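You operate a simulated robot arm through the tools that you are given. There is no shell and no other tool. Be economical: measure what you need, move in short steps, check, and stop when the job is done.

You run a simulated robot arm. Do the job below in one go: nothing can be reset, and whatever is moved stays where it is left.

JOB
Swap the broken section for the spare and catch it again.
Fine: free the catch first; the broken one goes in the tray marked BROKEN; the spare's mark lies on the label side; the others stay caught.

Only the result counts: the job must be done as asked and must still hold three seconds after the hand-in. Knocking over, shifting, dropping, spilling or breaking anything else fails it.

ROBOT AND FRAMES
A 5-joint arm with a fingered hand on a trunk, on a base that drives. Base frame: it is fixed to the floor where the robot stands at the start and does not move with it; the origin is under the middle of the robot, x ahead of it, y to its left, z up. Readings come in mm, degrees, newtons and seconds.
With the tool pointing down near the work surface it reaches from about 220 to 560 mm from the robot's upright axis, wherever it stands. Its first joint turns from -115.0 to 115.0 degrees. Places, roughly: blue catch [500, 300, 600]; green catch [500, 100, 600]; pocket by the blue catch [400, 400, 500]; pocket by the green catch [400, 100, 500]; pocket by the red catch [400, 600, 500]; red catch [500, 600, 600]; reject [700, 200, 500]. The tool tilts only in the upright plane through the base axis and itself; it spins freely about its own axis. Payload 2.9 kg.
The TCP is the grasp point between the finger pads, 22 mm short of the fingertips. In the tool frame z runs along the fingers and y along their closing line. The gripper opens to 124 mm. The gripper's body begins 60 mm behind the TCP. The gripper is a hand of 3 fingers: y runs from the thumb to the fingers, the wrist lies at [0, 0, -218] in the tool frame, and closing takes about 1.5 s.
Orientation is told as [roll, pitch, yaw] about the base's x, y, z axes, in that order, counted from this pose: with the fingers straight down and closing along the base's y, the tool's x points along the base's -x, its y along +y and its z along -z.

CONTROLS
- The arm moves only by the tool arm_command. Its argument "plan" is a list of rows, each a list of 7 numbers: the shift along the base's x, y, z in mm, then the turn, a rotation vector about the base's x, y, z in degrees, then the gripper command, from -1 (fully open) to 1 (shut), values between in proportion. In form: [[dx, dy, dz, ax, ay, az, claw], ...]. A call has 1 to 10 rows; each row is the pose to reach, as a shift and turn from the pose commanded when the call began. Each row takes 0.2 s and may step no farther than 50 mm and 8.6 degrees from the row before; otherwise, or with a gripper value out of range, the whole call is refused. Where a pose cannot be reached the arm comes as near as it can. A force on the tool above 40 N (or 10 N above the force at the start of the call, whichever is more), or a blocked arm, ends the call early, and 0.2 s more pass. Each finger travels about 153 mm/s and halts on what it meets, pressing with about 27 N; the grip force reading is that of the motor and also rises with nothing between the fingers. The clock runs only during rows and for 0.2 s after the last one: add rows that repeat a pose to give the fingers time. It gives the time, the measured TCP pose, the force on the tool (base axes), the opening and the grip force at its end, in the units of the frame above (readings bear some noise), with the torque about the TCP (base axes, N m) and any sound that the robot's microphone picked up.
- Cameras (640 x 400 px; columns grow to the right, rows downward): "scene" is now at [13.8, 181, 1386.8]; the picture's right is [0.34, -0.94, 0.00], its down [-0.83, -0.30, -0.48] and it looks along [0.45, 0.16, -0.88] (base axes); focal length 278 px, centre (320, 200). "wrist" rides on the gripper at [64, -37, -75] in the tool frame; the picture's right is [0.50, 0.87, 0.00], its down [-0.62, 0.36, -0.70] and it looks along [-0.61, 0.35, 0.71] (tool axes); focal length 230 px, centre (320, 200). There is no depth. A picture from a camera that has moved, and an enlarged one, comes with that camera's place and axes in the base frame and with its lens. The place of the scene camera against the robot may be out by one fixed shift of up to 25 mm in any direction.
- capture(camera): a new picture of that camera. No time passes.
- move_column(by): slides the trunk up (or, below 0, down) by that many mm; the arm and the scene camera ride with it, the base frame stays. It gives what a move gives, with no picture.
- roll_base(legs): drives the robot by 1 to 6 legs, each [ahead, left, turn to the left] in mm, mm and degrees, along the robot's own axes; the way and the turn of a leg run together, so that a leg with both is an arc; at most 1500 mm and 180 degrees a leg. The arm and the cameras ride along, it lands a little off, and it stops where it bumps. It gives what a move gives.
- grasp_type(shape): the hand has 3 fingers and takes this shape, open, in about a second: jaw (thumb against the fingers, like two jaws); tri (thumb and two fingers); tip (a fingertip pinch); poke (one finger out to press); point (the index stretched); flat (the hand flat); cup (the hand cupped); fist (a fist). The gripper value then closes the fingers along that shape, each until it touches; the sizes above hold for jaw. It gives what a move gives, with no picture.
- aim_head(pan, tilt): turns the head with the scene camera to pan (to the left, within 155 degrees either way) and tilt (down, from -29 to 69), counted from straight ahead of the robot. It gives what a move gives.
- inspect(camera, box): a new picture of the part [left, top, right, bottom] of that camera's present view, enlarged. No time passes.
- finish_job(): hands the job in; it is judged then, once.

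Work in short steps. Places have to be worked out from the pictures, the camera data and where the tool is seen: move nearer, look again, correct. Check each grasp and each placing, and mend what went wrong. You have 120 turns and 82 pictures in all, those below and enlarged ones among them. Open the gripper and draw the arm clear of the work before you hand the job in, unless the task says otherwise; then end with one line.

The tools are called after "Request:" by a JSON object that holds its "fn" and its "kwargs". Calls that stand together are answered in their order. arm_command: Moves the arm, as the interface text tells. Its arguments: {"type":"object","properties":{"plan":{"type":"array","items":{"type":"array","items":{"type":"number"}}}},"required":["plan"]} The other tools are called the same way: move_column (by) slides the trunk up or down; grasp_type (shape) gives the hand a shape; roll_base (legs) drives the base; aim_head (pan, tilt) turns the head that bears the scene camera; capture (camera) takes a picture; inspect (camera, box) takes an enlarged picture of a part of a camera's view; finish_job () hands the job in.

At the start:

```text
clock: 0.0
position: [275.6, 276.8, 907.0]
tool_rot: [0.0, 0.0, 0.0]
force: [-0.6, -0.3, -0.1]
wrist_torque: [-0.01, 0.0, 0.03]
grip_width: 123.7
grasp_force: 0.2
shape: jaw
trunk travel left (down, up): [-500.0, 490.0]
robot x, y, heading: [-0.4, 0.5, 0.2]
head pan, tilt: [19.7, 61.4]
```

scene: 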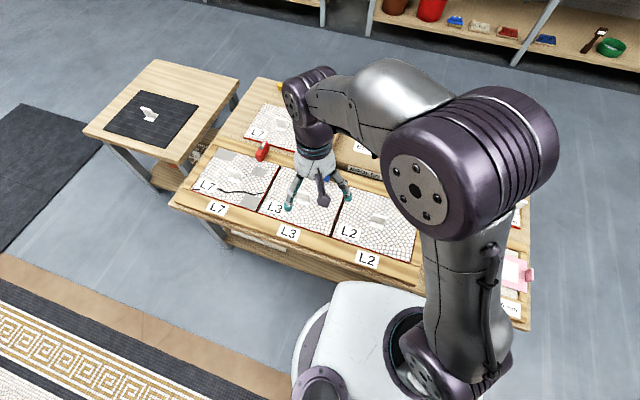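
wrist: 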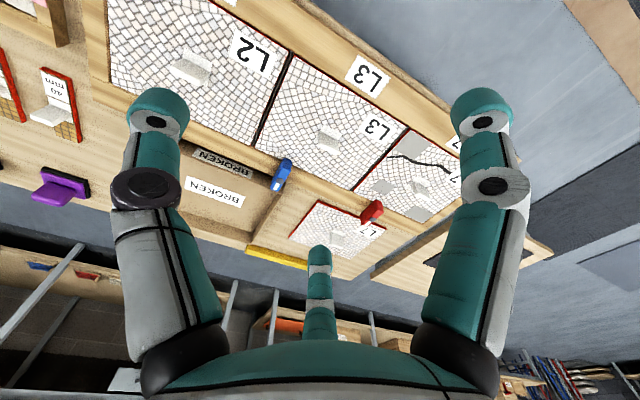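

The L7 section, by the red catch, shows a crack, and an L7 spare lies behind it. I'll enlarge both views for detail.

Request:
{"fn": "inspect", "kwargs": {"camera": "scene", "box": [160, 80, 320, 260]}}

Request:
{"fn": "inspect", "kwargs": {"camera": "wrist", "box": [180, 40, 480, 280]}}

```text
2.22 times, centred on (240, 170) of scene
camera zoom: at [13.8, 181.0, 1386.8], right [0.34, -0.94, 0.0], down [-0.83, -0.3, -0.48], along [0.45, 0.16, -0.88], focal length 617 px, centre (498, 267)
```

zoom: 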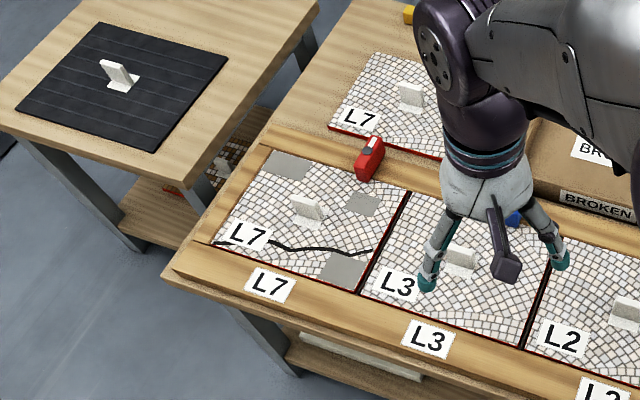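

```text
1.67 times, centred on (330, 160) of wrist
camera zoom: at [212.6, 238.0, 981.3], right [-0.5, 0.87, 0.0], down [0.62, 0.36, 0.7], along [0.61, 0.35, -0.71], focal length 384 px, centre (303, 267)
```

zoom: 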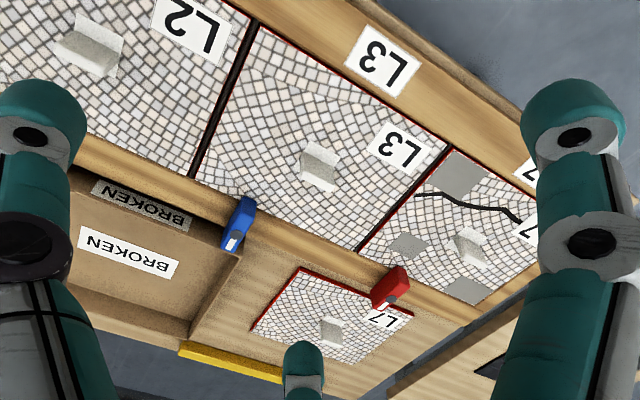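

I want a clear view of the table's front, how the base sits against it, and the catches. I'll pan the head and look.

Request:
{"fn": "aim_head", "kwargs": {"pan": 50, "tilt": 50}}

Request:
{"fn": "capture", "kwargs": {"camera": "scene"}}

Request:
{"fn": "aim_head", "kwargs": {"pan": -25, "tilt": 55}}

Request:
{"fn": "capture", "kwargs": {"camera": "scene"}}

```text
clock: 0.9
position: [276.7, 275.3, 907.4]
tool_rot: [0.0, 0.0, 0.1]
force: [0.5, -0.9, 0.3]
wrist_torque: [-0.02, 0.0, 0.0]
grip_width: 124.0
grasp_force: 0.0
shape: jaw
trunk travel left (down, up): [-500.0, 490.0]
robot x, y, heading: [1.2, -1.7, 0.2]
head pan, tilt: [50.0, 50.0]
```

```text
77 pictures are left
camera scene: at [2.0, 218.0, 1400.9], right [0.77, -0.64, 0.0], down [-0.49, -0.59, -0.64], along [0.41, 0.49, -0.77], focal length 278 px, centre (320, 200)
```

scene: 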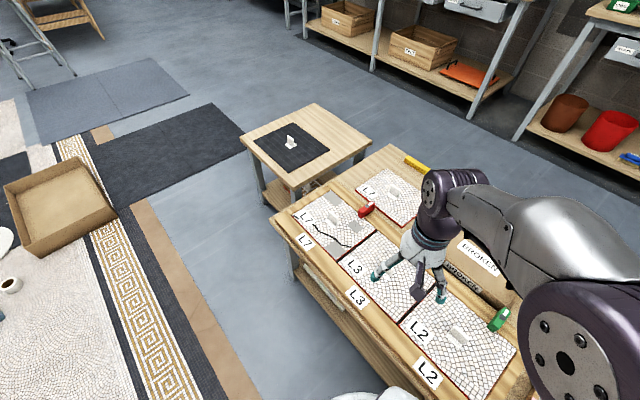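

```text
clock: 2.4
position: [277.3, 275.4, 906.9]
tool_rot: [0.0, 0.0, 0.0]
force: [0.4, -0.3, -0.4]
wrist_torque: [-0.02, 0.01, -0.03]
grip_width: 123.7
grasp_force: 0.0
shape: jaw
trunk travel left (down, up): [-500.0, 490.0]
robot x, y, heading: [-2.7, 1.5, -0.1]
head pan, tilt: [-25.0, 55.0]
```

```text
76 pictures are left
camera scene: at [17.9, 128.6, 1394.5], right [-0.42, -0.91, 0.0], down [-0.74, 0.35, -0.57], along [0.52, -0.24, -0.82], focal length 278 px, centre (320, 200)
```

scene: 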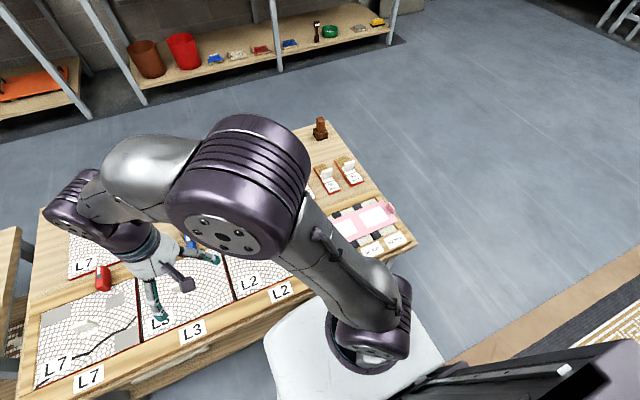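

The table runs well past L7 on the left, and the floor in front is free. I'll drive left so that L7 and the red catch lie straight ahead, then look again.

Request:
{"fn": "roll_base", "kwargs": {"legs": [[0, 620, 0]]}}

Request:
{"fn": "aim_head", "kwargs": {"pan": 0, "tilt": 55}}

Request:
{"fn": "capture", "kwargs": {"camera": "scene"}}

Request:
{"fn": "capture", "kwargs": {"camera": "wrist"}}

```text
clock: 5.9
position: [277.5, 896.1, 907.1]
tool_rot: [0.0, -0.1, 0.1]
force: [-0.3, -0.7, -0.9]
wrist_torque: [0.03, -0.03, 0.01]
grip_width: 123.9
grasp_force: 0.0
shape: jaw
trunk travel left (down, up): [-500.0, 490.0]
robot x, y, heading: [1.1, 617.9, 0.1]
head pan, tilt: [-25.0, 55.0]
```

```text
clock: 6.8
position: [277.3, 895.1, 906.8]
tool_rot: [0.0, 0.0, 0.0]
force: [0.1, -0.8, 0.4]
wrist_torque: [-0.02, 0.01, -0.02]
grip_width: 124.2
grasp_force: 0.0
shape: jaw
trunk travel left (down, up): [-500.0, 490.0]
robot x, y, heading: [1.1, 617.0, 0.2]
head pan, tilt: [0.0, 55.0]
```

```text
75 pictures are left
camera scene: at [24.7, 778.7, 1394.5], right [0.0, -1.0, 0.0], down [-0.82, 0.0, -0.57], along [0.57, 0.0, -0.82], focal length 278 px, centre (320, 200)
```

scene: 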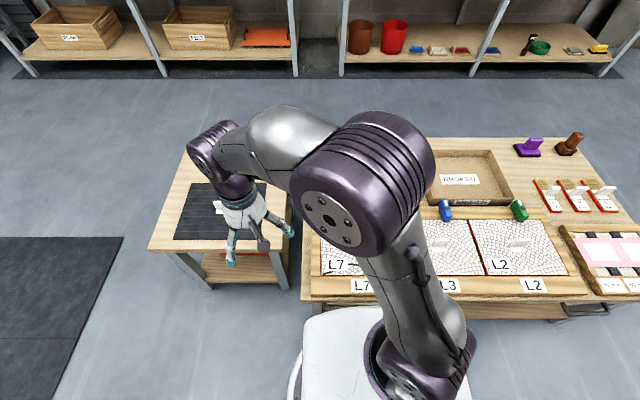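

```text
74 pictures are left
camera wrist: at [212.7, 857.7, 981.3], right [-0.5, 0.87, 0.0], down [0.62, 0.36, 0.7], along [0.61, 0.35, -0.71], focal length 230 px, centre (320, 200)
```

wrist: 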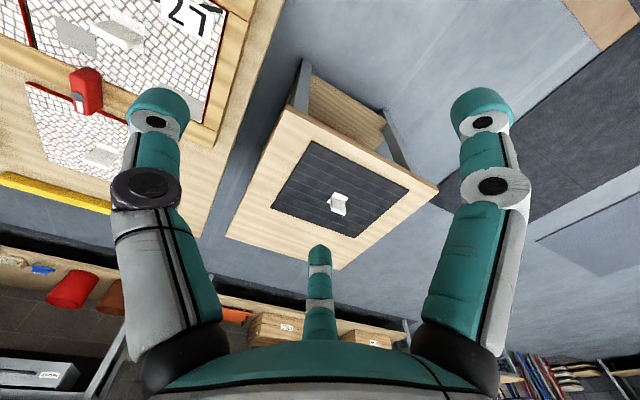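

The arm hides L7 now. I'll swing the hand to straight ahead of the robot, staying high above the table, and look down with the wrist camera.

Request:
{"fn": "arm_command", "kwargs": {"plan": [[5, -45, 0, 0, 0, 0, -1], [15, -90, 0, 0, 0, 0, -1], [25, -135, 0, 0, 0, 0, -1], [30, -180, 0, 0, 0, 0, -1], [30, -225, 0, 0, 0, 0, -1], [30, -265, 0, 0, 0, 0, -1]]}}

Request:
{"fn": "capture", "kwargs": {"camera": "wrist"}}

Request:
{"fn": "capture", "kwargs": {"camera": "scene"}}

```text
clock: 8.2
position: [305.7, 630.5, 905.4]
tool_rot: [-0.1, 0.0, 0.1]
force: [-0.8, 0.5, 0.5]
wrist_torque: [0.01, 0.06, -0.03]
grip_width: 124.0
grasp_force: 0.1
shape: jaw
trunk travel left (down, up): [-500.0, 490.0]
robot x, y, heading: [-3.3, 619.0, -0.1]
head pan, tilt: [0.0, 55.0]
```

```text
73 pictures are left
camera wrist: at [240.7, 593.0, 981.0], right [-0.5, 0.87, 0.0], down [0.62, 0.36, 0.7], along [0.61, 0.35, -0.71], focal length 230 px, centre (320, 200)
```

wrist: 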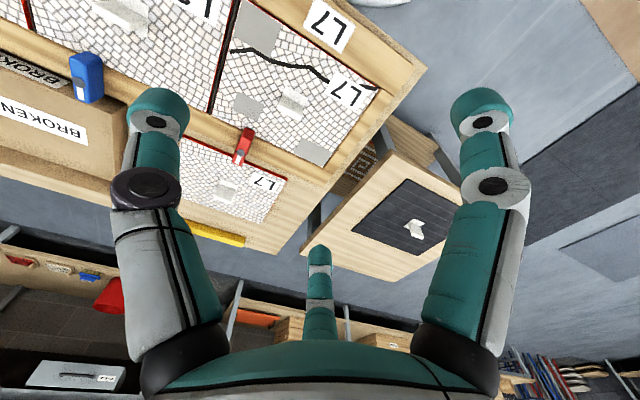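

```text
72 pictures are left
camera scene: at [24.6, 778.1, 1394.5], right [0.0, -1.0, 0.0], down [-0.82, 0.0, -0.57], along [0.57, 0.0, -0.82], focal length 278 px, centre (320, 200)
```

scene: 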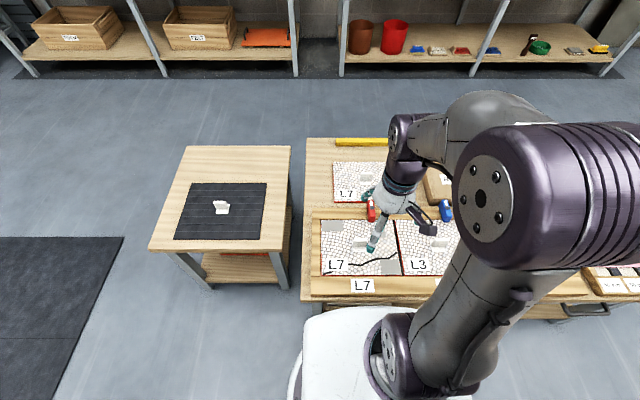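

The view is clear now. I'll enlarge the red catch, the broken section and the spare.

Request:
{"fn": "inspect", "kwargs": {"camera": "wrist", "box": [140, 0, 400, 240]}}

Request:
{"fn": "inspect", "kwargs": {"camera": "scene", "box": [290, 130, 470, 300]}}

```text
1.67 times, centred on (270, 120) of wrist
camera zoom: at [240.7, 593.0, 981.0], right [-0.5, 0.87, 0.0], down [0.62, 0.36, 0.7], along [0.61, 0.35, -0.71], focal length 384 px, centre (403, 333)
```

zoom: 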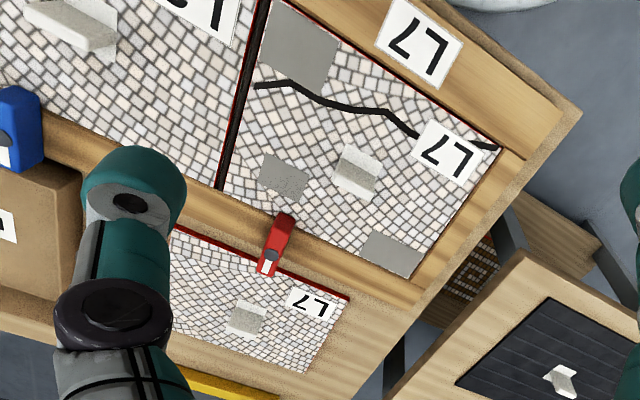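

```text
2.35 times, centred on (380, 215) of scene
camera zoom: at [24.6, 778.1, 1394.5], right [0.0, -1.0, 0.0], down [-0.82, 0.0, -0.57], along [0.57, 0.0, -0.82], focal length 654 px, centre (179, 165)
```

zoom: 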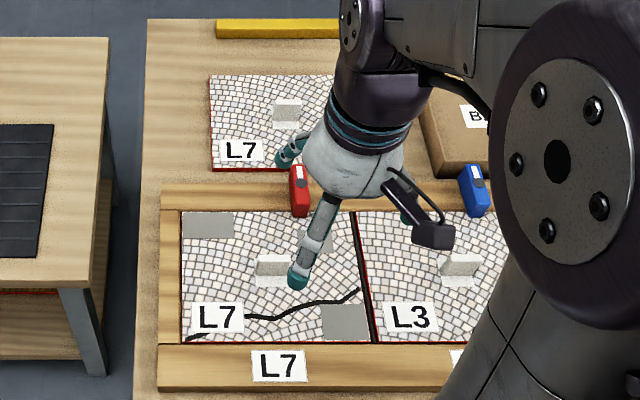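

The red catch sits at the far edge of L7, near [532, 581]. I'll bring the wrist camera down and aim it at the catch.

Request:
{"fn": "arm_command", "kwargs": {"plan": [[15, -30, -30, 0, 0, 0, -1], [30, -57, -62, 0, 0, 0, -1], [45, -84, -94, 0, 0, 0, -1], [60, -110, -130, 0, 0, 0, -1], [75, -135, -165, 0, 0, 0, -1]]}}

Request:
{"fn": "capture", "kwargs": {"camera": "wrist"}}

Request:
{"fn": "inspect", "kwargs": {"camera": "wrist", "box": [220, 100, 420, 240]}}

```text
clock: 9.4
position: [381.6, 496.8, 741.7]
tool_rot: [0.0, 0.0, -0.1]
force: [-0.9, 0.6, 0.6]
wrist_torque: [0.0, -0.03, -0.04]
grip_width: 123.9
grasp_force: 0.0
shape: jaw
trunk travel left (down, up): [-500.0, 490.0]
robot x, y, heading: [0.5, 618.2, -0.1]
head pan, tilt: [0.0, 55.0]
```

```text
69 pictures are left
camera wrist: at [317.0, 459.3, 815.6], right [-0.5, 0.87, 0.0], down [0.62, 0.36, 0.7], along [0.61, 0.35, -0.71], focal length 230 px, centre (320, 200)
```

wrist: 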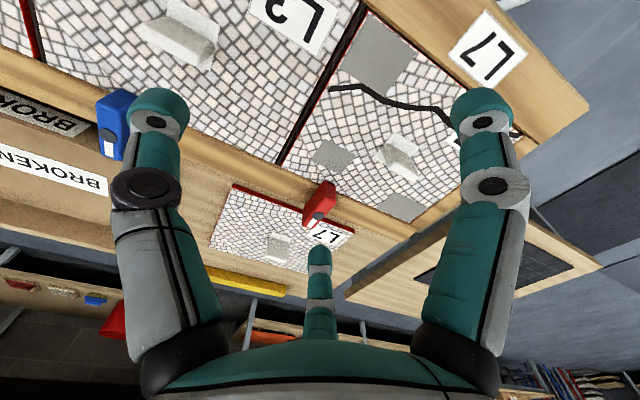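

```text
2.86 times, centred on (320, 170) of wrist
camera zoom: at [317.0, 459.3, 815.6], right [-0.5, 0.87, 0.0], down [0.62, 0.36, 0.7], along [0.61, 0.35, -0.71], focal length 657 px, centre (320, 286)
```

zoom: 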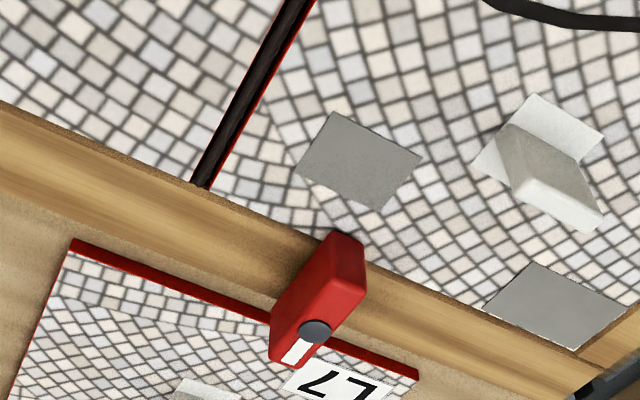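

Two views put the section's surface near z 556, its handle near [411, 631, 600] and the catch's pivot near [546, 586, 584]. I'll go closer to see how the catch works.

Request:
{"fn": "arm_command", "kwargs": {"plan": [[35, 19, -32, 0, 0, 0, -1], [70, 38, -64, 0, 0, 0, -1]]}}

Request:
{"fn": "inspect", "kwargs": {"camera": "wrist", "box": [230, 80, 430, 240]}}

```text
refused: row 1 steps farther than a row can; nothing moved
```

```text
2.50 times, centred on (330, 160) of wrist
camera zoom: at [317.0, 459.3, 815.6], right [-0.5, 0.87, 0.0], down [0.62, 0.36, 0.7], along [0.61, 0.35, -0.71], focal length 575 px, centre (295, 300)
```

zoom: 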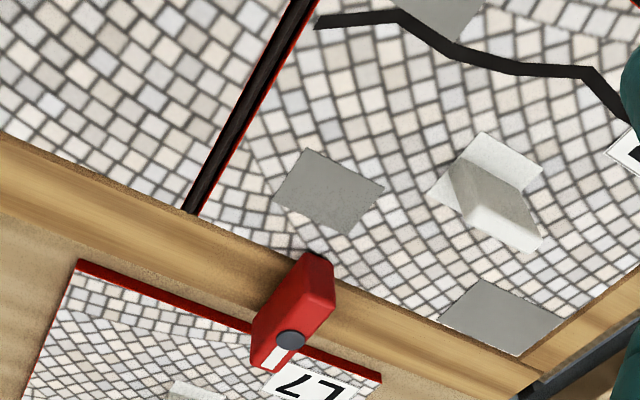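

The step was a hair too long. I'll repeat it in smaller rows.

Request:
{"fn": "arm_command", "kwargs": {"plan": [[25, 13, -22, 0, 0, 0, -1], [50, 26, -44, 0, 0, 0, -1], [72, 38, -64, 0, 0, 0, -1]]}}

Request:
{"fn": "capture", "kwargs": {"camera": "wrist"}}

Request:
{"fn": "inspect", "kwargs": {"camera": "wrist", "box": [240, 110, 400, 230]}}

```text
clock: 10.2
position: [453.9, 535.9, 678.8]
tool_rot: [0.0, 0.1, 0.0]
force: [0.7, 0.3, 0.4]
wrist_torque: [0.0, -0.01, 0.01]
grip_width: 123.9
grasp_force: 0.1
shape: jaw
trunk travel left (down, up): [-500.0, 490.0]
robot x, y, heading: [0.8, 624.7, -0.3]
head pan, tilt: [0.0, 55.0]
```

```text
66 pictures are left
camera wrist: at [389.3, 499.2, 753.7], right [-0.5, 0.87, 0.0], down [0.62, 0.36, 0.7], along [0.61, 0.35, -0.71], focal length 230 px, centre (320, 200)
```

wrist: 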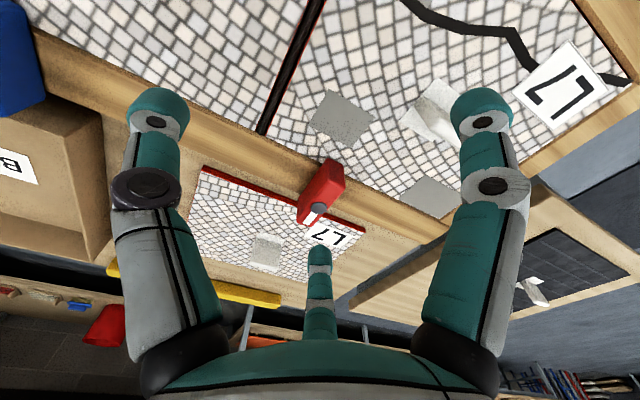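

```text
3.33 times, centred on (320, 170) of wrist
camera zoom: at [389.3, 499.2, 753.7], right [-0.5, 0.87, 0.0], down [0.62, 0.36, 0.7], along [0.61, 0.35, -0.71], focal length 767 px, centre (320, 300)
```

zoom: 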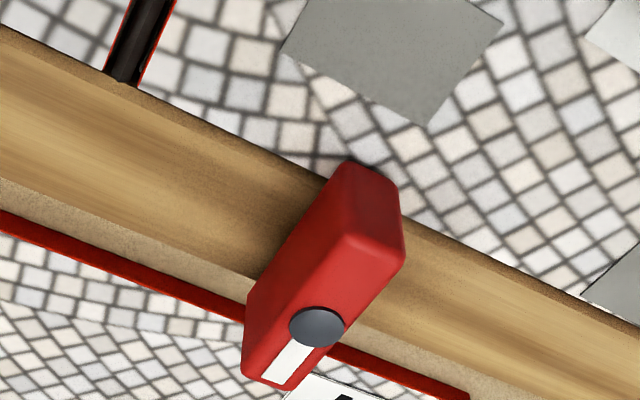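

The catch is a turn-button: a bar along x, about 505 to 580 at y≈588 with its top at z≈583, pivoting on the grey disc near [548, 588]. The fingers look spread at 120° rather than as two jaws, so I'll set the jaw shape explicitly and check.

Request:
{"fn": "grasp_type", "kwargs": {"shape": "jaw"}}

Request:
{"fn": "capture", "kwargs": {"camera": "wrist"}}

```text
clock: 11.1
position: [453.1, 536.7, 679.8]
tool_rot: [0.0, 0.1, 0.1]
force: [0.6, -0.2, -0.5]
wrist_torque: [0.0, 0.01, 0.0]
grip_width: 123.8
grasp_force: 0.1
shape: jaw
trunk travel left (down, up): [-500.0, 490.0]
robot x, y, heading: [-5.1, 620.0, -0.2]
head pan, tilt: [0.0, 55.0]
```

```text
64 pictures are left
camera wrist: at [388.6, 498.8, 754.2], right [-0.5, 0.87, 0.0], down [0.62, 0.36, 0.7], along [0.61, 0.35, -0.71], focal length 230 px, centre (320, 200)
```

wrist: 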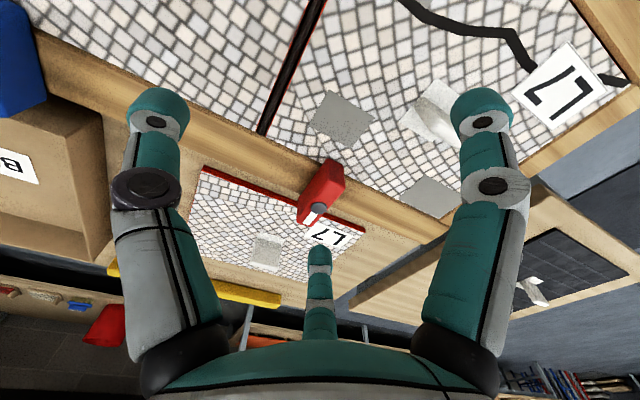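

The shape is unchanged. I'll close the hand partway in free air to see how the fingers meet.

Request:
{"fn": "arm_command", "kwargs": {"plan": [[0, 0, 0, 0, 0, 0, 0.6], [0, 0, 0, 0, 0, 0, 0.6], [0, 0, 0, 0, 0, 0, 0.6], [0, 0, 0, 0, 0, 0, 0.6], [0, 0, 0, 0, 0, 0, 0.6], [0, 0, 0, 0, 0, 0, 0.6]]}}

Request:
{"fn": "capture", "kwargs": {"camera": "wrist"}}

Request:
{"fn": "arm_command", "kwargs": {"plan": [[0, 0, 0, 0, 0, 0, 1], [0, 0, 0, 0, 0, 0, 1], [0, 0, 0, 0, 0, 0, 1], [0, 0, 0, 0, 0, 0, 1], [0, 0, 0, 0, 0, 0, 1], [0, 0, 0, 0, 0, 0, 1]]}}

Request:
{"fn": "capture", "kwargs": {"camera": "wrist"}}

```text
clock: 12.5
position: [453.6, 536.3, 679.7]
tool_rot: [-0.1, 0.0, -0.1]
force: [-0.3, 0.6, 0.1]
wrist_torque: [-0.03, 0.0, 0.01]
grip_width: 25.1
grasp_force: 0.1
shape: jaw
trunk travel left (down, up): [-500.0, 490.0]
robot x, y, heading: [-0.1, 619.0, -0.4]
head pan, tilt: [0.0, 55.0]
```

```text
63 pictures are left
camera wrist: at [388.7, 498.9, 754.1], right [-0.5, 0.87, 0.0], down [0.62, 0.36, 0.7], along [0.61, 0.35, -0.71], focal length 230 px, centre (320, 200)
```

wrist: 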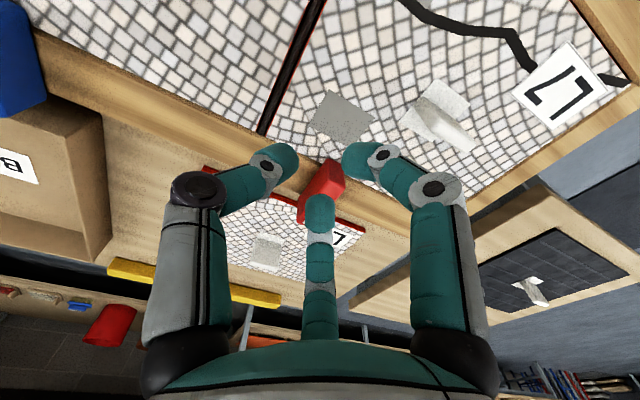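

```text
clock: 13.9
position: [452.7, 536.7, 679.2]
tool_rot: [0.0, 0.1, 0.0]
force: [0.4, 0.5, -0.4]
wrist_torque: [0.02, 0.04, 0.01]
grip_width: 0.0
grasp_force: 27.4
shape: jaw
trunk travel left (down, up): [-500.0, 490.0]
robot x, y, heading: [-2.2, 619.3, -0.1]
head pan, tilt: [0.0, 55.0]
```

```text
62 pictures are left
camera wrist: at [388.7, 498.9, 754.1], right [-0.5, 0.87, 0.0], down [0.62, 0.36, 0.7], along [0.61, 0.35, -0.71], focal length 230 px, centre (320, 200)
```

wrist: 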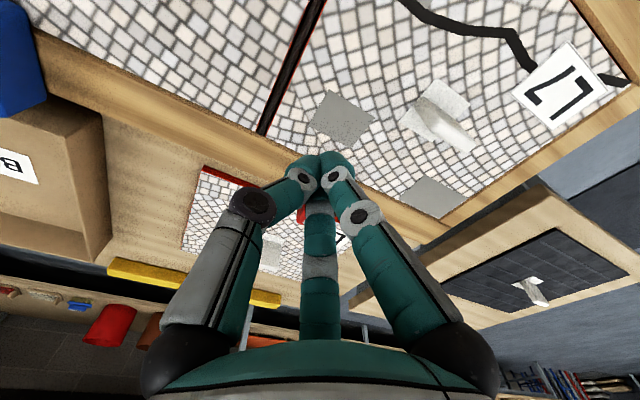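

The fingers meet on the tool axis. I'll half-open the hand, place it over the catch's pivot at [548, 588] with the fingers closing along y, and look from above.

Request:
{"fn": "arm_command", "kwargs": {"plan": [[25, 13, 0, 0, 0, 0, 0.0], [50, 26, 0, 0, 0, 0, 0.0], [75, 40, 0, 0, 0, 0, 0.0], [95, 51, -20, 0, 0, 0, 0.0], [95, 51, -40, 0, 0, 0, 0.0]]}}

Request:
{"fn": "capture", "kwargs": {"camera": "wrist"}}

Request:
{"fn": "inspect", "kwargs": {"camera": "scene", "box": [310, 140, 470, 260]}}

```text
clock: 15.1
position: [548.6, 582.3, 639.8]
tool_rot: [-0.1, 0.0, 0.0]
force: [-0.6, 0.7, -0.3]
wrist_torque: [-0.02, 0.01, -0.02]
grip_width: 61.8
grasp_force: 0.0
shape: jaw
trunk travel left (down, up): [-500.0, 490.0]
robot x, y, heading: [-0.7, 619.3, 0.1]
head pan, tilt: [0.0, 55.0]
```

```text
61 pictures are left
camera wrist: at [484.4, 545.0, 713.8], right [-0.5, 0.87, 0.0], down [0.62, 0.36, 0.7], along [0.61, 0.35, -0.71], focal length 230 px, centre (320, 200)
```

wrist: 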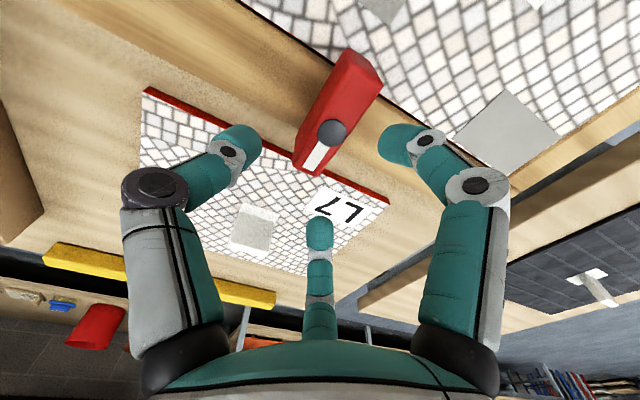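

```text
3.33 times, centred on (390, 200) of scene
camera zoom: at [24.8, 778.6, 1394.5], right [0.0, -1.0, 0.0], down [-0.82, 0.0, -0.57], along [0.57, 0.0, -0.82], focal length 926 px, centre (87, 200)
```

zoom: 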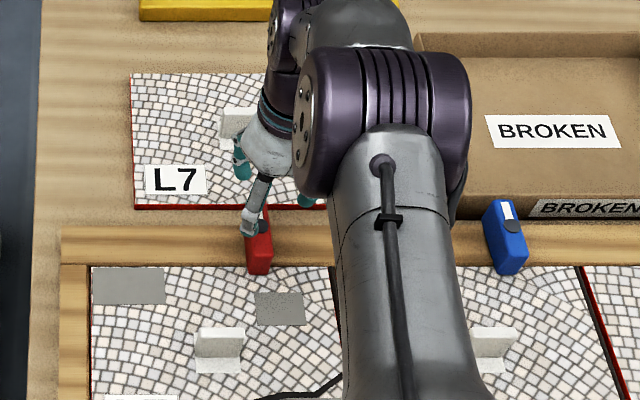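

Re-triangulating with the close view puts the pivot at about [536, 583], with the disc's top near z 595. I'll descend so the fingertips straddle the bar.

Request:
{"fn": "arm_command", "kwargs": {"plan": [[-12, 1, -10, 0, 0, 0, 0.0], [-12, 1, -25, 0, 0, 0, 0.0], [-12, 1, -41, 0, 0, 0, 0.0]]}}

Request:
{"fn": "capture", "kwargs": {"camera": "wrist"}}

```text
clock: 15.9
position: [538.2, 585.6, 597.8]
tool_rot: [0.0, 0.0, 0.1]
force: [0.6, 0.5, 0.8]
wrist_torque: [0.01, 0.01, -0.02]
grip_width: 61.9
grasp_force: 0.0
shape: jaw
trunk travel left (down, up): [-500.0, 490.0]
robot x, y, heading: [1.9, 619.0, -0.1]
head pan, tilt: [0.0, 55.0]
```

```text
59 pictures are left
camera wrist: at [473.6, 547.9, 671.3], right [-0.5, 0.87, 0.0], down [0.62, 0.36, 0.7], along [0.61, 0.35, -0.71], focal length 230 px, centre (320, 200)
```

wrist: 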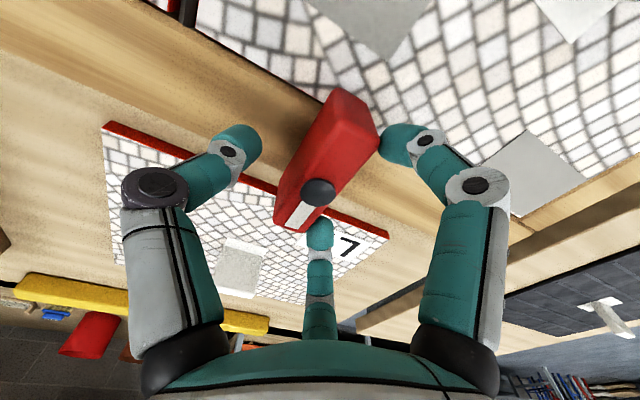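

The pivot lies at about [537, 584], right under the tool axis. I'll close on the bar.

Request:
{"fn": "arm_command", "kwargs": {"plan": [[0, 0, 0, 0, 0, 0, 1], [0, 0, 0, 0, 0, 0, 1], [0, 0, 0, 0, 0, 0, 1], [0, 0, 0, 0, 0, 0, 1], [0, 0, 0, 0, 0, 0, 1]]}}

Request:
{"fn": "capture", "kwargs": {"camera": "wrist"}}

```text
clock: 17.1
position: [538.4, 587.1, 596.3]
tool_rot: [-0.1, 0.1, 0.1]
force: [-1.0, 18.7, -2.6]
wrist_torque: [0.34, 0.0, 0.04]
grip_width: 27.3
grasp_force: 27.7
shape: jaw
trunk travel left (down, up): [-500.0, 490.0]
robot x, y, heading: [-2.0, 618.7, -0.2]
head pan, tilt: [0.0, 55.0]
```

```text
58 pictures are left
camera wrist: at [473.6, 549.8, 671.4], right [-0.5, 0.87, 0.0], down [0.62, 0.36, 0.7], along [0.61, 0.35, -0.71], focal length 230 px, centre (320, 200)
```

wrist: 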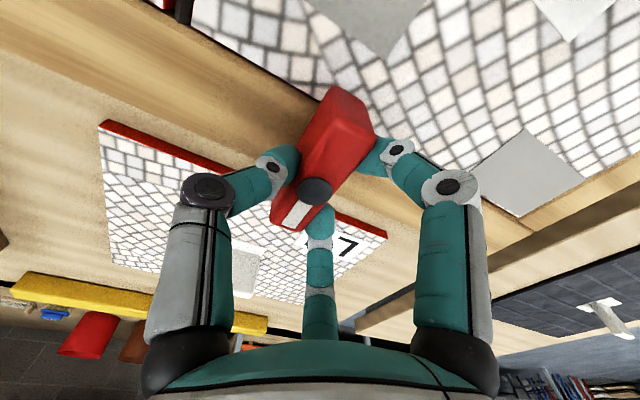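

The bar is held at 27 mm, with a side load that shows it lies a few mm to +y. I'll ease that over and begin turning counter-clockwise.

Request:
{"fn": "arm_command", "kwargs": {"plan": [[0, 3, 0, 0, 0, 0, 1], [0, 3, 0, 0, 0, 8, 1], [0, 3, 0, 0, 0, 16, 1], [0, 3, 0, 0, 0, 24, 1]]}}

Request:
{"fn": "capture", "kwargs": {"camera": "wrist"}}

```text
clock: 18.0
position: [533.9, 595.4, 596.6]
tool_rot: [0.0, 0.3, 17.5]
force: [-11.1, 22.7, 5.7]
wrist_torque: [0.14, -0.21, -1.5]
grip_width: 24.0
grasp_force: 26.9
shape: jaw
trunk travel left (down, up): [-500.0, 490.0]
robot x, y, heading: [2.2, 620.1, 0.3]
head pan, tilt: [0.0, 55.0]
stopped in row 4: the force on the tool passed its limit (the readings are from after the stop); the commanded pose is now the measured one
```

```text
57 pictures are left
camera wrist: at [483.6, 539.9, 671.8], right [-0.74, 0.68, 0.01], down [0.49, 0.53, 0.7], along [0.47, 0.52, -0.72], focal length 230 px, centre (320, 200)
```

wrist: 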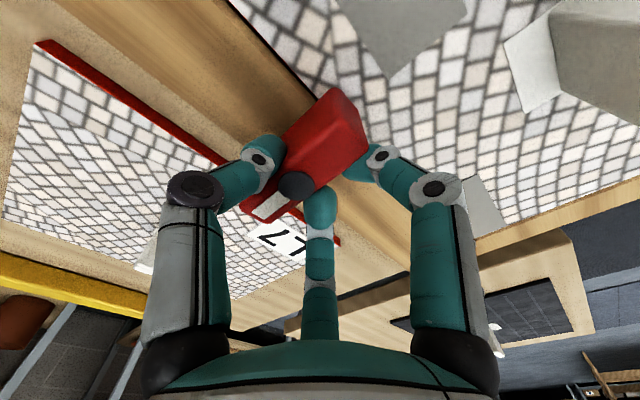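

The bar did not turn that way, so it is probably stopped in that direction. I'll release, re-centre on the pivot, and try clockwise.

Request:
{"fn": "arm_command", "kwargs": {"plan": [[0, 0, 0, 0, 0, 0, 0], [0, 0, 0, 0, 0, 0, 0], [2, -5, 0, 0, 0, -8, 0], [3, -9, 0, 0, 0, -16, 0], [3, -9, 0, 0, 0, -17.5, 0]]}}

Request:
{"fn": "arm_command", "kwargs": {"plan": [[0, 0, 0, 0, 0, 0, 1], [0, 0, 0, 0, 0, 0, 1], [0, 0, 0, 0, 0, 0, 1], [0, 0, 0, 0, 0, 0, 1], [0, 0, 0, 0, 0, -8, 1], [0, 0, 0, 0, 0, -16, 1], [0, 0, 0, 0, 0, -24, 1]]}}

Request:
{"fn": "capture", "kwargs": {"camera": "wrist"}}

```text
clock: 19.2
position: [536.4, 583.5, 594.5]
tool_rot: [0.0, 0.5, -0.3]
force: [0.7, 2.7, -1.2]
wrist_torque: [0.03, -0.03, -0.05]
grip_width: 61.9
grasp_force: 0.1
shape: jaw
trunk travel left (down, up): [-500.0, 490.0]
robot x, y, heading: [2.1, 625.4, -0.1]
head pan, tilt: [0.0, 55.0]
```

```text
clock: 20.8
position: [538.8, 586.5, 595.5]
tool_rot: [-0.1, 0.2, -24.2]
force: [-1.5, 11.9, -0.9]
wrist_torque: [0.17, 0.15, 0.02]
grip_width: 26.2
grasp_force: 26.5
shape: jaw
trunk travel left (down, up): [-500.0, 490.0]
robot x, y, heading: [-0.0, 619.6, 0.4]
head pan, tilt: [0.0, 55.0]
```

```text
56 pictures are left
camera wrist: at [464.5, 577.4, 670.7], right [-0.1, 0.99, 0.0], down [0.71, 0.07, 0.7], along [0.7, 0.07, -0.72], focal length 230 px, centre (320, 200)
```

wrist: 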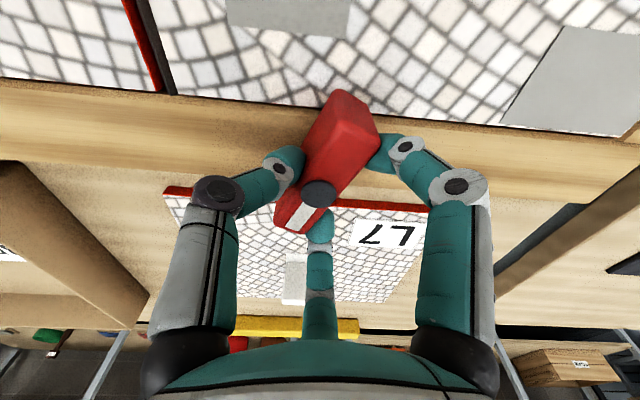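

It turns freely clockwise, and the bar is already swung about 24°. I'll keep turning to nearly 90°.

Request:
{"fn": "arm_command", "kwargs": {"plan": [[0, 0, 0, 0, 0, -8, 1], [0, 0, 0, 0, 0, -16, 1], [0, 0, 0, 0, 0, -24, 1], [0, 0, 0, 0, 0, -32, 1], [0, 0, 0, 0, 0, -40, 1], [0, 0, 0, 0, 0, -48, 1], [0, 0, 0, 0, 0, -56, 1], [0, 0, 0, 0, 0, -64, 1]]}}

Request:
{"fn": "capture", "kwargs": {"camera": "wrist"}}

```text
clock: 22.6
position: [540.1, 584.6, 594.6]
tool_rot: [0.1, -0.1, -88.3]
force: [6.9, 19.8, 3.6]
wrist_torque: [0.4, 0.03, -0.01]
grip_width: 24.5
grasp_force: 26.7
shape: jaw
trunk travel left (down, up): [-500.0, 490.0]
robot x, y, heading: [0.4, 620.7, 0.4]
head pan, tilt: [0.0, 55.0]
```

```text
55 pictures are left
camera wrist: at [500.3, 646.7, 670.2], right [0.85, 0.53, 0.0], down [0.37, -0.6, 0.7], along [0.37, -0.6, -0.71], focal length 230 px, centre (320, 200)
```

wrist: 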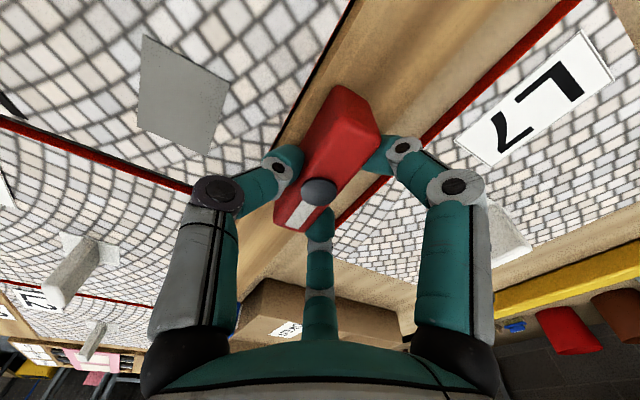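

The catch now lies along the rail, clear of the section. I'll release it, lift, and check.

Request:
{"fn": "arm_command", "kwargs": {"plan": [[0, 0, 0, 0, 0, 0, 0.0], [0, 0, 0, 0, 0, 0, 0.0], [0, 0, 0, 0, 0, 0, 0.0], [0, 0, 30, 0, 0, 0, 0.0], [-20, 10, 70, 0, 0, 0, 0.0], [-50, 20, 100, 0, 0, 0, 0.0], [-80, 30, 120, 0, 0, 0, 0.0], [-115, 45, 120, 0, 0, 0, 0]]}}

Request:
{"fn": "capture", "kwargs": {"camera": "wrist"}}

```text
clock: 24.4
position: [420.4, 630.4, 717.4]
tool_rot: [0.2, 0.0, -88.1]
force: [-1.4, 0.1, -1.2]
wrist_torque: [0.02, 0.01, -0.03]
grip_width: 61.7
grasp_force: 0.1
shape: jaw
trunk travel left (down, up): [-500.0, 490.0]
robot x, y, heading: [1.7, 616.9, 0.3]
head pan, tilt: [0.0, 55.0]
```

```text
54 pictures are left
camera wrist: at [381.1, 692.4, 791.7], right [0.85, 0.53, 0.0], down [0.37, -0.61, 0.7], along [0.37, -0.6, -0.71], focal length 230 px, centre (320, 200)
```

wrist: 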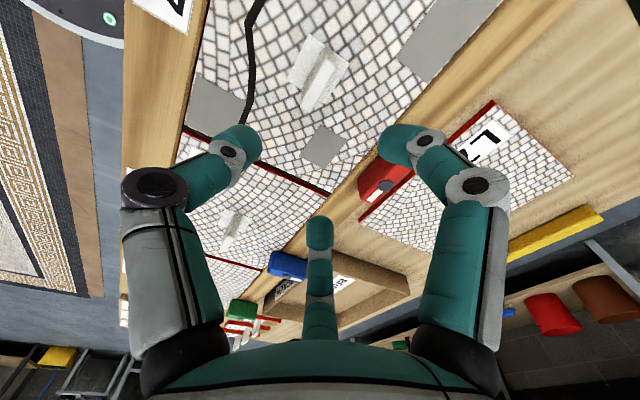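

The catch is free. The broken section's tab is along y with its top near [416, 636, 589]. I'll move above it and take a closer look before gripping.

Request:
{"fn": "arm_command", "kwargs": {"plan": [[-4, 6, -30, 0, 0, -2, 0], [-4, 6, -60, 0, 0, -2, 0], [-4, 6, -90, 0, 0, -2, 0]]}}

Request:
{"fn": "capture", "kwargs": {"camera": "wrist"}}

```text
clock: 25.2
position: [421.0, 635.0, 626.9]
tool_rot: [0.0, 0.0, -90.2]
force: [0.0, -0.6, -0.1]
wrist_torque: [0.02, 0.01, -0.02]
grip_width: 61.6
grasp_force: 0.2
shape: jaw
trunk travel left (down, up): [-500.0, 490.0]
robot x, y, heading: [-3.1, 616.9, 0.0]
head pan, tilt: [0.0, 55.0]
```

```text
53 pictures are left
camera wrist: at [382.9, 698.0, 701.0], right [0.87, 0.5, 0.0], down [0.35, -0.62, 0.7], along [0.35, -0.61, -0.71], focal length 230 px, centre (320, 200)
```

wrist: 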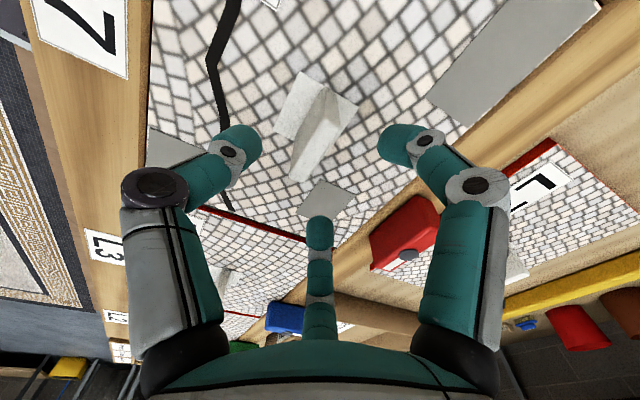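

The tab top is near [413, 638], about 7 mm nearer than the tool. I'll shift, descend with the tips above the base plate, and close.

Request:
{"fn": "arm_command", "kwargs": {"plan": [[-7, 2, -10, 0, 0, 0, 0], [-7, 2, -25, 0, 0, 0, 0], [-7, 2, -40, 0, 0, 0, 0], [-7, 2, -40, 0, 0, 0, 0]]}}

Request:
{"fn": "capture", "kwargs": {"camera": "wrist"}}

```text
clock: 26.2
position: [412.8, 635.9, 585.7]
tool_rot: [0.1, 0.0, -90.2]
force: [-0.9, -0.5, 0.4]
wrist_torque: [0.0, -0.01, 0.0]
grip_width: 61.7
grasp_force: 0.1
shape: jaw
trunk travel left (down, up): [-500.0, 490.0]
robot x, y, heading: [-1.5, 619.5, 0.3]
head pan, tilt: [0.0, 55.0]
```

```text
52 pictures are left
camera wrist: at [376.5, 700.0, 660.9], right [0.87, 0.5, 0.0], down [0.35, -0.62, 0.7], along [0.35, -0.61, -0.71], focal length 230 px, centre (320, 200)
```

wrist: 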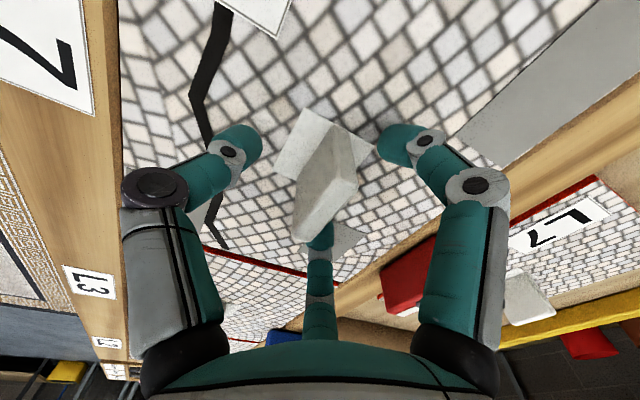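

The tab sits between the fingers, so I'll close on it.

Request:
{"fn": "arm_command", "kwargs": {"plan": [[0, 0, 0, 0, 0, 0, 1], [0, 0, 0, 0, 0, 0, 1], [0, 0, 0, 0, 0, 0, 1], [0, 0, 0, 0, 0, 0, 1], [0, 0, 0, 0, 0, 0, 1]]}}

Request:
{"fn": "capture", "kwargs": {"camera": "wrist"}}

```text
clock: 27.4
position: [415.6, 635.7, 587.1]
tool_rot: [0.1, -0.1, -90.2]
force: [11.0, -0.1, 3.4]
wrist_torque: [0.04, -0.15, 0.01]
grip_width: 14.2
grasp_force: 26.6
shape: jaw
trunk travel left (down, up): [-500.0, 490.0]
robot x, y, heading: [-4.1, 617.6, -0.0]
head pan, tilt: [0.0, 55.0]
```

```text
51 pictures are left
camera wrist: at [377.7, 700.1, 660.9], right [0.87, 0.5, 0.0], down [0.35, -0.62, 0.7], along [0.35, -0.61, -0.71], focal length 230 px, centre (320, 200)
```

wrist: 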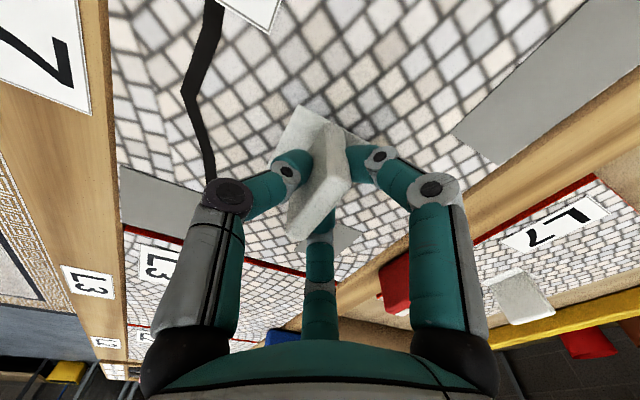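

The tab is gripped at 14 mm. I'll ease the side load out and lift straight up slowly.

Request:
{"fn": "arm_command", "kwargs": {"plan": [[2, 0, 0, 0, 0, 0, 1], [2, 0, 6, 0, 0, 0, 1], [2, 0, 14, 0, 0, 0, 1], [2, 0, 25, 0, 0, 0, 1], [2, 0, 40, 0, 0, 0, 1]]}}

Request:
{"fn": "capture", "kwargs": {"camera": "wrist"}}

Request:
{"fn": "capture", "kwargs": {"camera": "scene"}}

```text
clock: 28.6
position: [416.0, 635.6, 626.1]
tool_rot: [0.0, 0.1, -90.1]
force: [-0.1, -1.4, -6.1]
wrist_torque: [0.01, 0.0, -0.02]
grip_width: 8.5
grasp_force: 27.3
shape: jaw
trunk travel left (down, up): [-500.0, 490.0]
robot x, y, heading: [-0.7, 619.5, -0.0]
head pan, tilt: [0.0, 55.0]
```

```text
50 pictures are left
camera wrist: at [378.7, 698.5, 700.6], right [0.87, 0.5, 0.0], down [0.35, -0.62, 0.7], along [0.35, -0.61, -0.71], focal length 230 px, centre (320, 200)
```

wrist: 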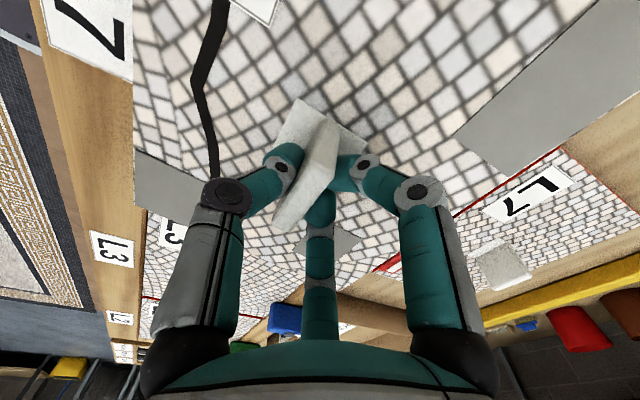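

```text
49 pictures are left
camera scene: at [24.7, 779.1, 1394.4], right [0.0, -1.0, 0.0], down [-0.82, 0.0, -0.57], along [0.57, 0.0, -0.82], focal length 278 px, centre (320, 200)
```

scene: 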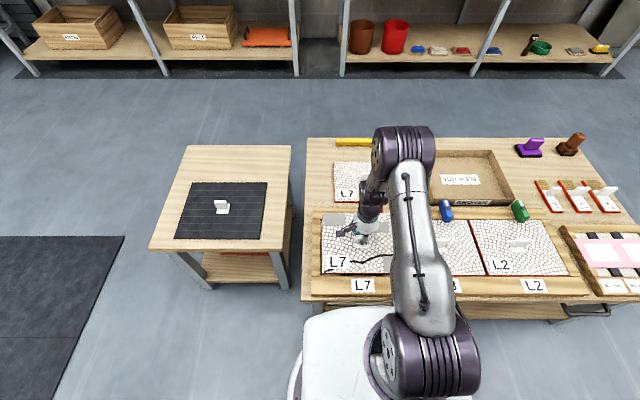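

The broken section came out level and weighs about 0.6 kg. The tray and the spare lie near x≈700, so I need to know how much closer the base may go. I'll look down at the gap between base and table.

Request:
{"fn": "aim_head", "kwargs": {"pan": 0, "tilt": 69}}

Request:
{"fn": "capture", "kwargs": {"camera": "scene"}}

```text
clock: 29.3
position: [415.8, 634.7, 625.7]
tool_rot: [0.0, 0.0, -90.2]
force: [-0.1, -0.3, -6.3]
wrist_torque: [0.03, 0.0, 0.03]
grip_width: 8.6
grasp_force: 27.2
shape: jaw
trunk travel left (down, up): [-500.0, 490.0]
robot x, y, heading: [0.1, 618.5, -0.1]
head pan, tilt: [0.0, 68.8]
```

```text
48 pictures are left
camera scene: at [8.9, 779.1, 1379.0], right [0.0, -1.0, 0.0], down [-0.93, 0.0, -0.36], along [0.36, 0.0, -0.93], focal length 278 px, centre (320, 200)
```

scene: 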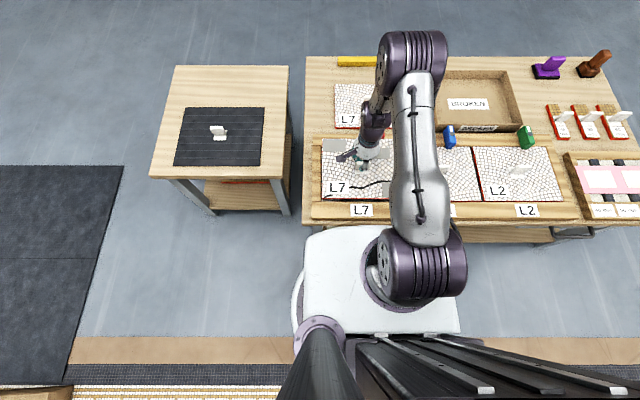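

The base nearly touches the front edge, so x≈700 is out of reach from here. From behind, with the table's back edge near x≈950, it comes to about 510 mm. I'll raise the section high, then drive around the open right end of the table.

Request:
{"fn": "arm_command", "kwargs": {"plan": [[0, 0, 40, 0, 0, 0, 1], [0, 0, 80, 0, 0, 0, 1], [-15, 0, 120, 0, 0, 0, 1], [-35, 0, 160, 0, 0, 0, 1], [-55, 0, 200, 0, 0, 0, 1], [-75, 0, 220, 0, 0, 0, 1]]}}

Request:
{"fn": "aim_head", "kwargs": {"pan": -60, "tilt": 35}}

Request:
{"fn": "capture", "kwargs": {"camera": "scene"}}

```text
clock: 30.7
position: [339.4, 637.7, 849.6]
tool_rot: [0.2, 0.0, -90.2]
force: [-0.4, 0.0, -6.7]
wrist_torque: [0.03, -0.02, -0.02]
grip_width: 8.6
grasp_force: 27.0
shape: jaw
trunk travel left (down, up): [-500.0, 490.0]
robot x, y, heading: [-0.1, 618.6, 0.3]
head pan, tilt: [0.0, 68.8]
```

```text
clock: 32.0
position: [339.6, 639.0, 849.0]
tool_rot: [0.1, 0.0, -90.1]
force: [-0.7, 0.0, -6.3]
wrist_torque: [0.01, 0.02, 0.01]
grip_width: 8.4
grasp_force: 27.2
shape: jaw
trunk travel left (down, up): [-500.0, 490.0]
robot x, y, heading: [1.1, 621.0, -0.0]
head pan, tilt: [-60.0, 35.0]
```

```text
47 pictures are left
camera scene: at [-3.0, 702.9, 1422.7], right [-0.86, -0.5, 0.0], down [-0.29, 0.5, -0.82], along [0.41, -0.71, -0.57], focal length 278 px, centre (320, 200)
```

scene: 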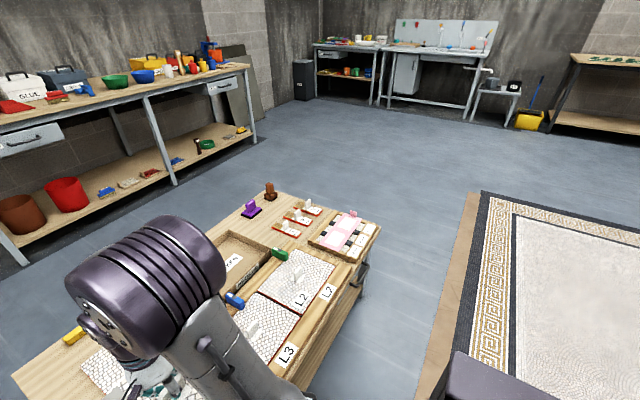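

The right end and the aisle behind the table are clear. I'll back off 90 mm first, for the drawer handle, then strafe right past the table end and drive forward.

Request:
{"fn": "roll_base", "kwargs": {"legs": [[-90, 0, 0], [0, -1390, 0], [1400, 0, 0]]}}

Request:
{"fn": "aim_head", "kwargs": {"pan": 90, "tilt": 40}}

Request:
{"fn": "capture", "kwargs": {"camera": "scene"}}

```text
clock: 46.2
position: [1639.7, -715.2, 848.0]
tool_rot: [0.2, 0.1, -87.7]
force: [-0.4, 0.6, -6.2]
wrist_torque: [-0.03, 0.0, 0.03]
grip_width: 8.5
grasp_force: 27.1
shape: jaw
trunk travel left (down, up): [-500.0, 490.0]
robot x, y, heading: [1301.0, -747.3, 2.4]
head pan, tilt: [-60.0, 35.0]
```

```text
clock: 48.5
position: [1639.3, -714.6, 848.2]
tool_rot: [0.2, 0.1, -87.8]
force: [-1.0, -0.3, -6.2]
wrist_torque: [0.02, -0.02, 0.0]
grip_width: 8.4
grasp_force: 27.4
shape: jaw
trunk travel left (down, up): [-500.0, 490.0]
robot x, y, heading: [1301.6, -746.0, 2.5]
head pan, tilt: [90.0, 40.0]
```

```text
46 pictures are left
camera scene: at [1243.8, -504.8, 1415.1], right [1.0, 0.04, 0.0], down [0.03, -0.64, -0.77], along [-0.03, 0.77, -0.64], focal length 278 px, centre (320, 200)
```

scene: 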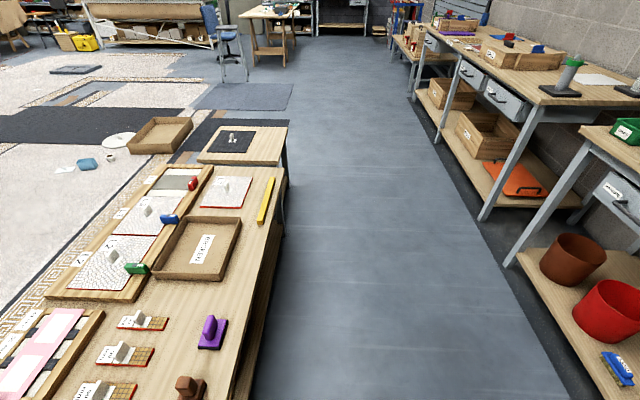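

The aisle is clear, but the spare sits near x≈675, deep in the table, so reach matters. While I'm in free space, I'll measure how far the arm really extends at working height.

Request:
{"fn": "arm_command", "kwargs": {"plan": [[30, 0, -35, 0, 0, 0, 1], [60, 0, -70, 0, 0, 0, 1], [90, 0, -105, 0, 0, 0, 1], [120, 0, -140, 0, 0, 0, 1], [150, 0, -175, 0, 0, 0, 1], [185, 0, -200, 0, 0, 0, 1], [225, 0, -220, 0, 0, 0, 1], [260, 0, -230, 0, 0, 0, 1], [300, 0, -230, 0, 0, 0, 1]]}}

Request:
{"fn": "capture", "kwargs": {"camera": "scene"}}

```text
clock: 50.5
position: [1873.6, -720.3, 629.7]
tool_rot: [0.0, 0.0, -87.8]
force: [0.0, -1.1, -6.7]
wrist_torque: [0.03, -0.01, 0.0]
grip_width: 8.5
grasp_force: 27.1
shape: jaw
out of reach, approached as far as the arm can: row 8, 9
trunk travel left (down, up): [-500.0, 490.0]
robot x, y, heading: [1300.7, -750.6, 2.5]
head pan, tilt: [90.0, 40.0]
```

```text
45 pictures are left
camera scene: at [1244.5, -504.9, 1415.2], right [1.0, 0.04, 0.0], down [0.03, -0.64, -0.77], along [-0.03, 0.77, -0.64], focal length 278 px, centre (320, 200)
```

scene: 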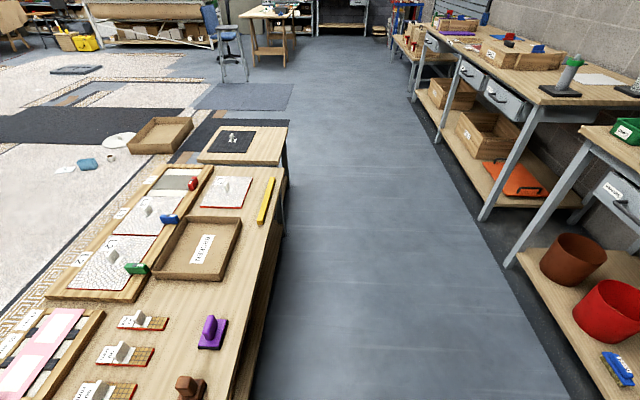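

It reaches 573 mm at this trunk height. I'll test whether a lower trunk gives more.

Request:
{"fn": "move_column", "kwargs": {"by": -120}}

Request:
{"fn": "arm_command", "kwargs": {"plan": [[0, 0, 40, 0, 0, 0, 1], [0, 0, 80, 0, 0, 0, 1], [30, 0, 90, 0, 0, 0, 1], [60, 0, 90, 0, 0, 0, 1], [80, 0, 90, 0, 0, 0, 1]]}}

```text
clock: 52.0
position: [1874.0, -718.6, 511.5]
tool_rot: [0.1, 0.0, -87.9]
force: [0.0, -0.1, -6.3]
wrist_torque: [0.0, 0.0, 0.01]
grip_width: 8.3
grasp_force: 26.4
shape: jaw
trunk travel left (down, up): [-380.0, 610.0]
robot x, y, heading: [1302.9, -743.2, 2.3]
head pan, tilt: [90.0, 40.0]
```

```text
clock: 53.2
position: [1885.4, -720.2, 603.1]
tool_rot: [0.0, 0.0, -87.7]
force: [-0.1, -0.2, -6.0]
wrist_torque: [0.0, 0.01, 0.02]
grip_width: 8.6
grasp_force: 26.9
shape: jaw
out of reach, approached as far as the arm can: row 1, 2, 3, 4, 5
trunk travel left (down, up): [-380.0, 610.0]
robot x, y, heading: [1299.5, -744.2, 2.4]
head pan, tilt: [90.0, 40.0]
```

Lowering the trunk gives about 585 mm. I'll retract and raise the section, turn about in the aisle, and drive along behind the table to the tray.

Request:
{"fn": "arm_command", "kwargs": {"plan": [[-30, 0, 35, 0, 0, 0, 1], [-60, 0, 70, 0, 0, 0, 1], [-95, 0, 105, 0, 0, 0, 1], [-130, 0, 140, 0, 0, 0, 1], [-165, 0, 170, 0, 0, 0, 1], [-200, 0, 200, 0, 0, 0, 1], [-230, 0, 220, 0, 0, 0, 1]]}}

Request:
{"fn": "roll_base", "kwargs": {"legs": [[60, 0, 0], [0, 0, 177.6]]}}

```text
clock: 54.9
position: [1656.4, -719.7, 823.4]
tool_rot: [0.2, 0.0, -87.7]
force: [-0.1, -0.1, -6.7]
wrist_torque: [-0.03, -0.02, 0.03]
grip_width: 8.4
grasp_force: 27.0
shape: jaw
trunk travel left (down, up): [-380.0, 610.0]
robot x, y, heading: [1300.7, -747.4, 2.5]
head pan, tilt: [90.0, 40.0]
```

```text
clock: 62.9
position: [1000.5, -720.5, 823.8]
tool_rot: [0.0, 0.0, 84.4]
force: [0.0, -0.2, -5.8]
wrist_torque: [-0.02, -0.03, 0.03]
grip_width: 8.1
grasp_force: 26.4
shape: jaw
trunk travel left (down, up): [-380.0, 610.0]
robot x, y, heading: [1360.9, -746.1, 174.8]
head pan, tilt: [90.0, 40.0]
```

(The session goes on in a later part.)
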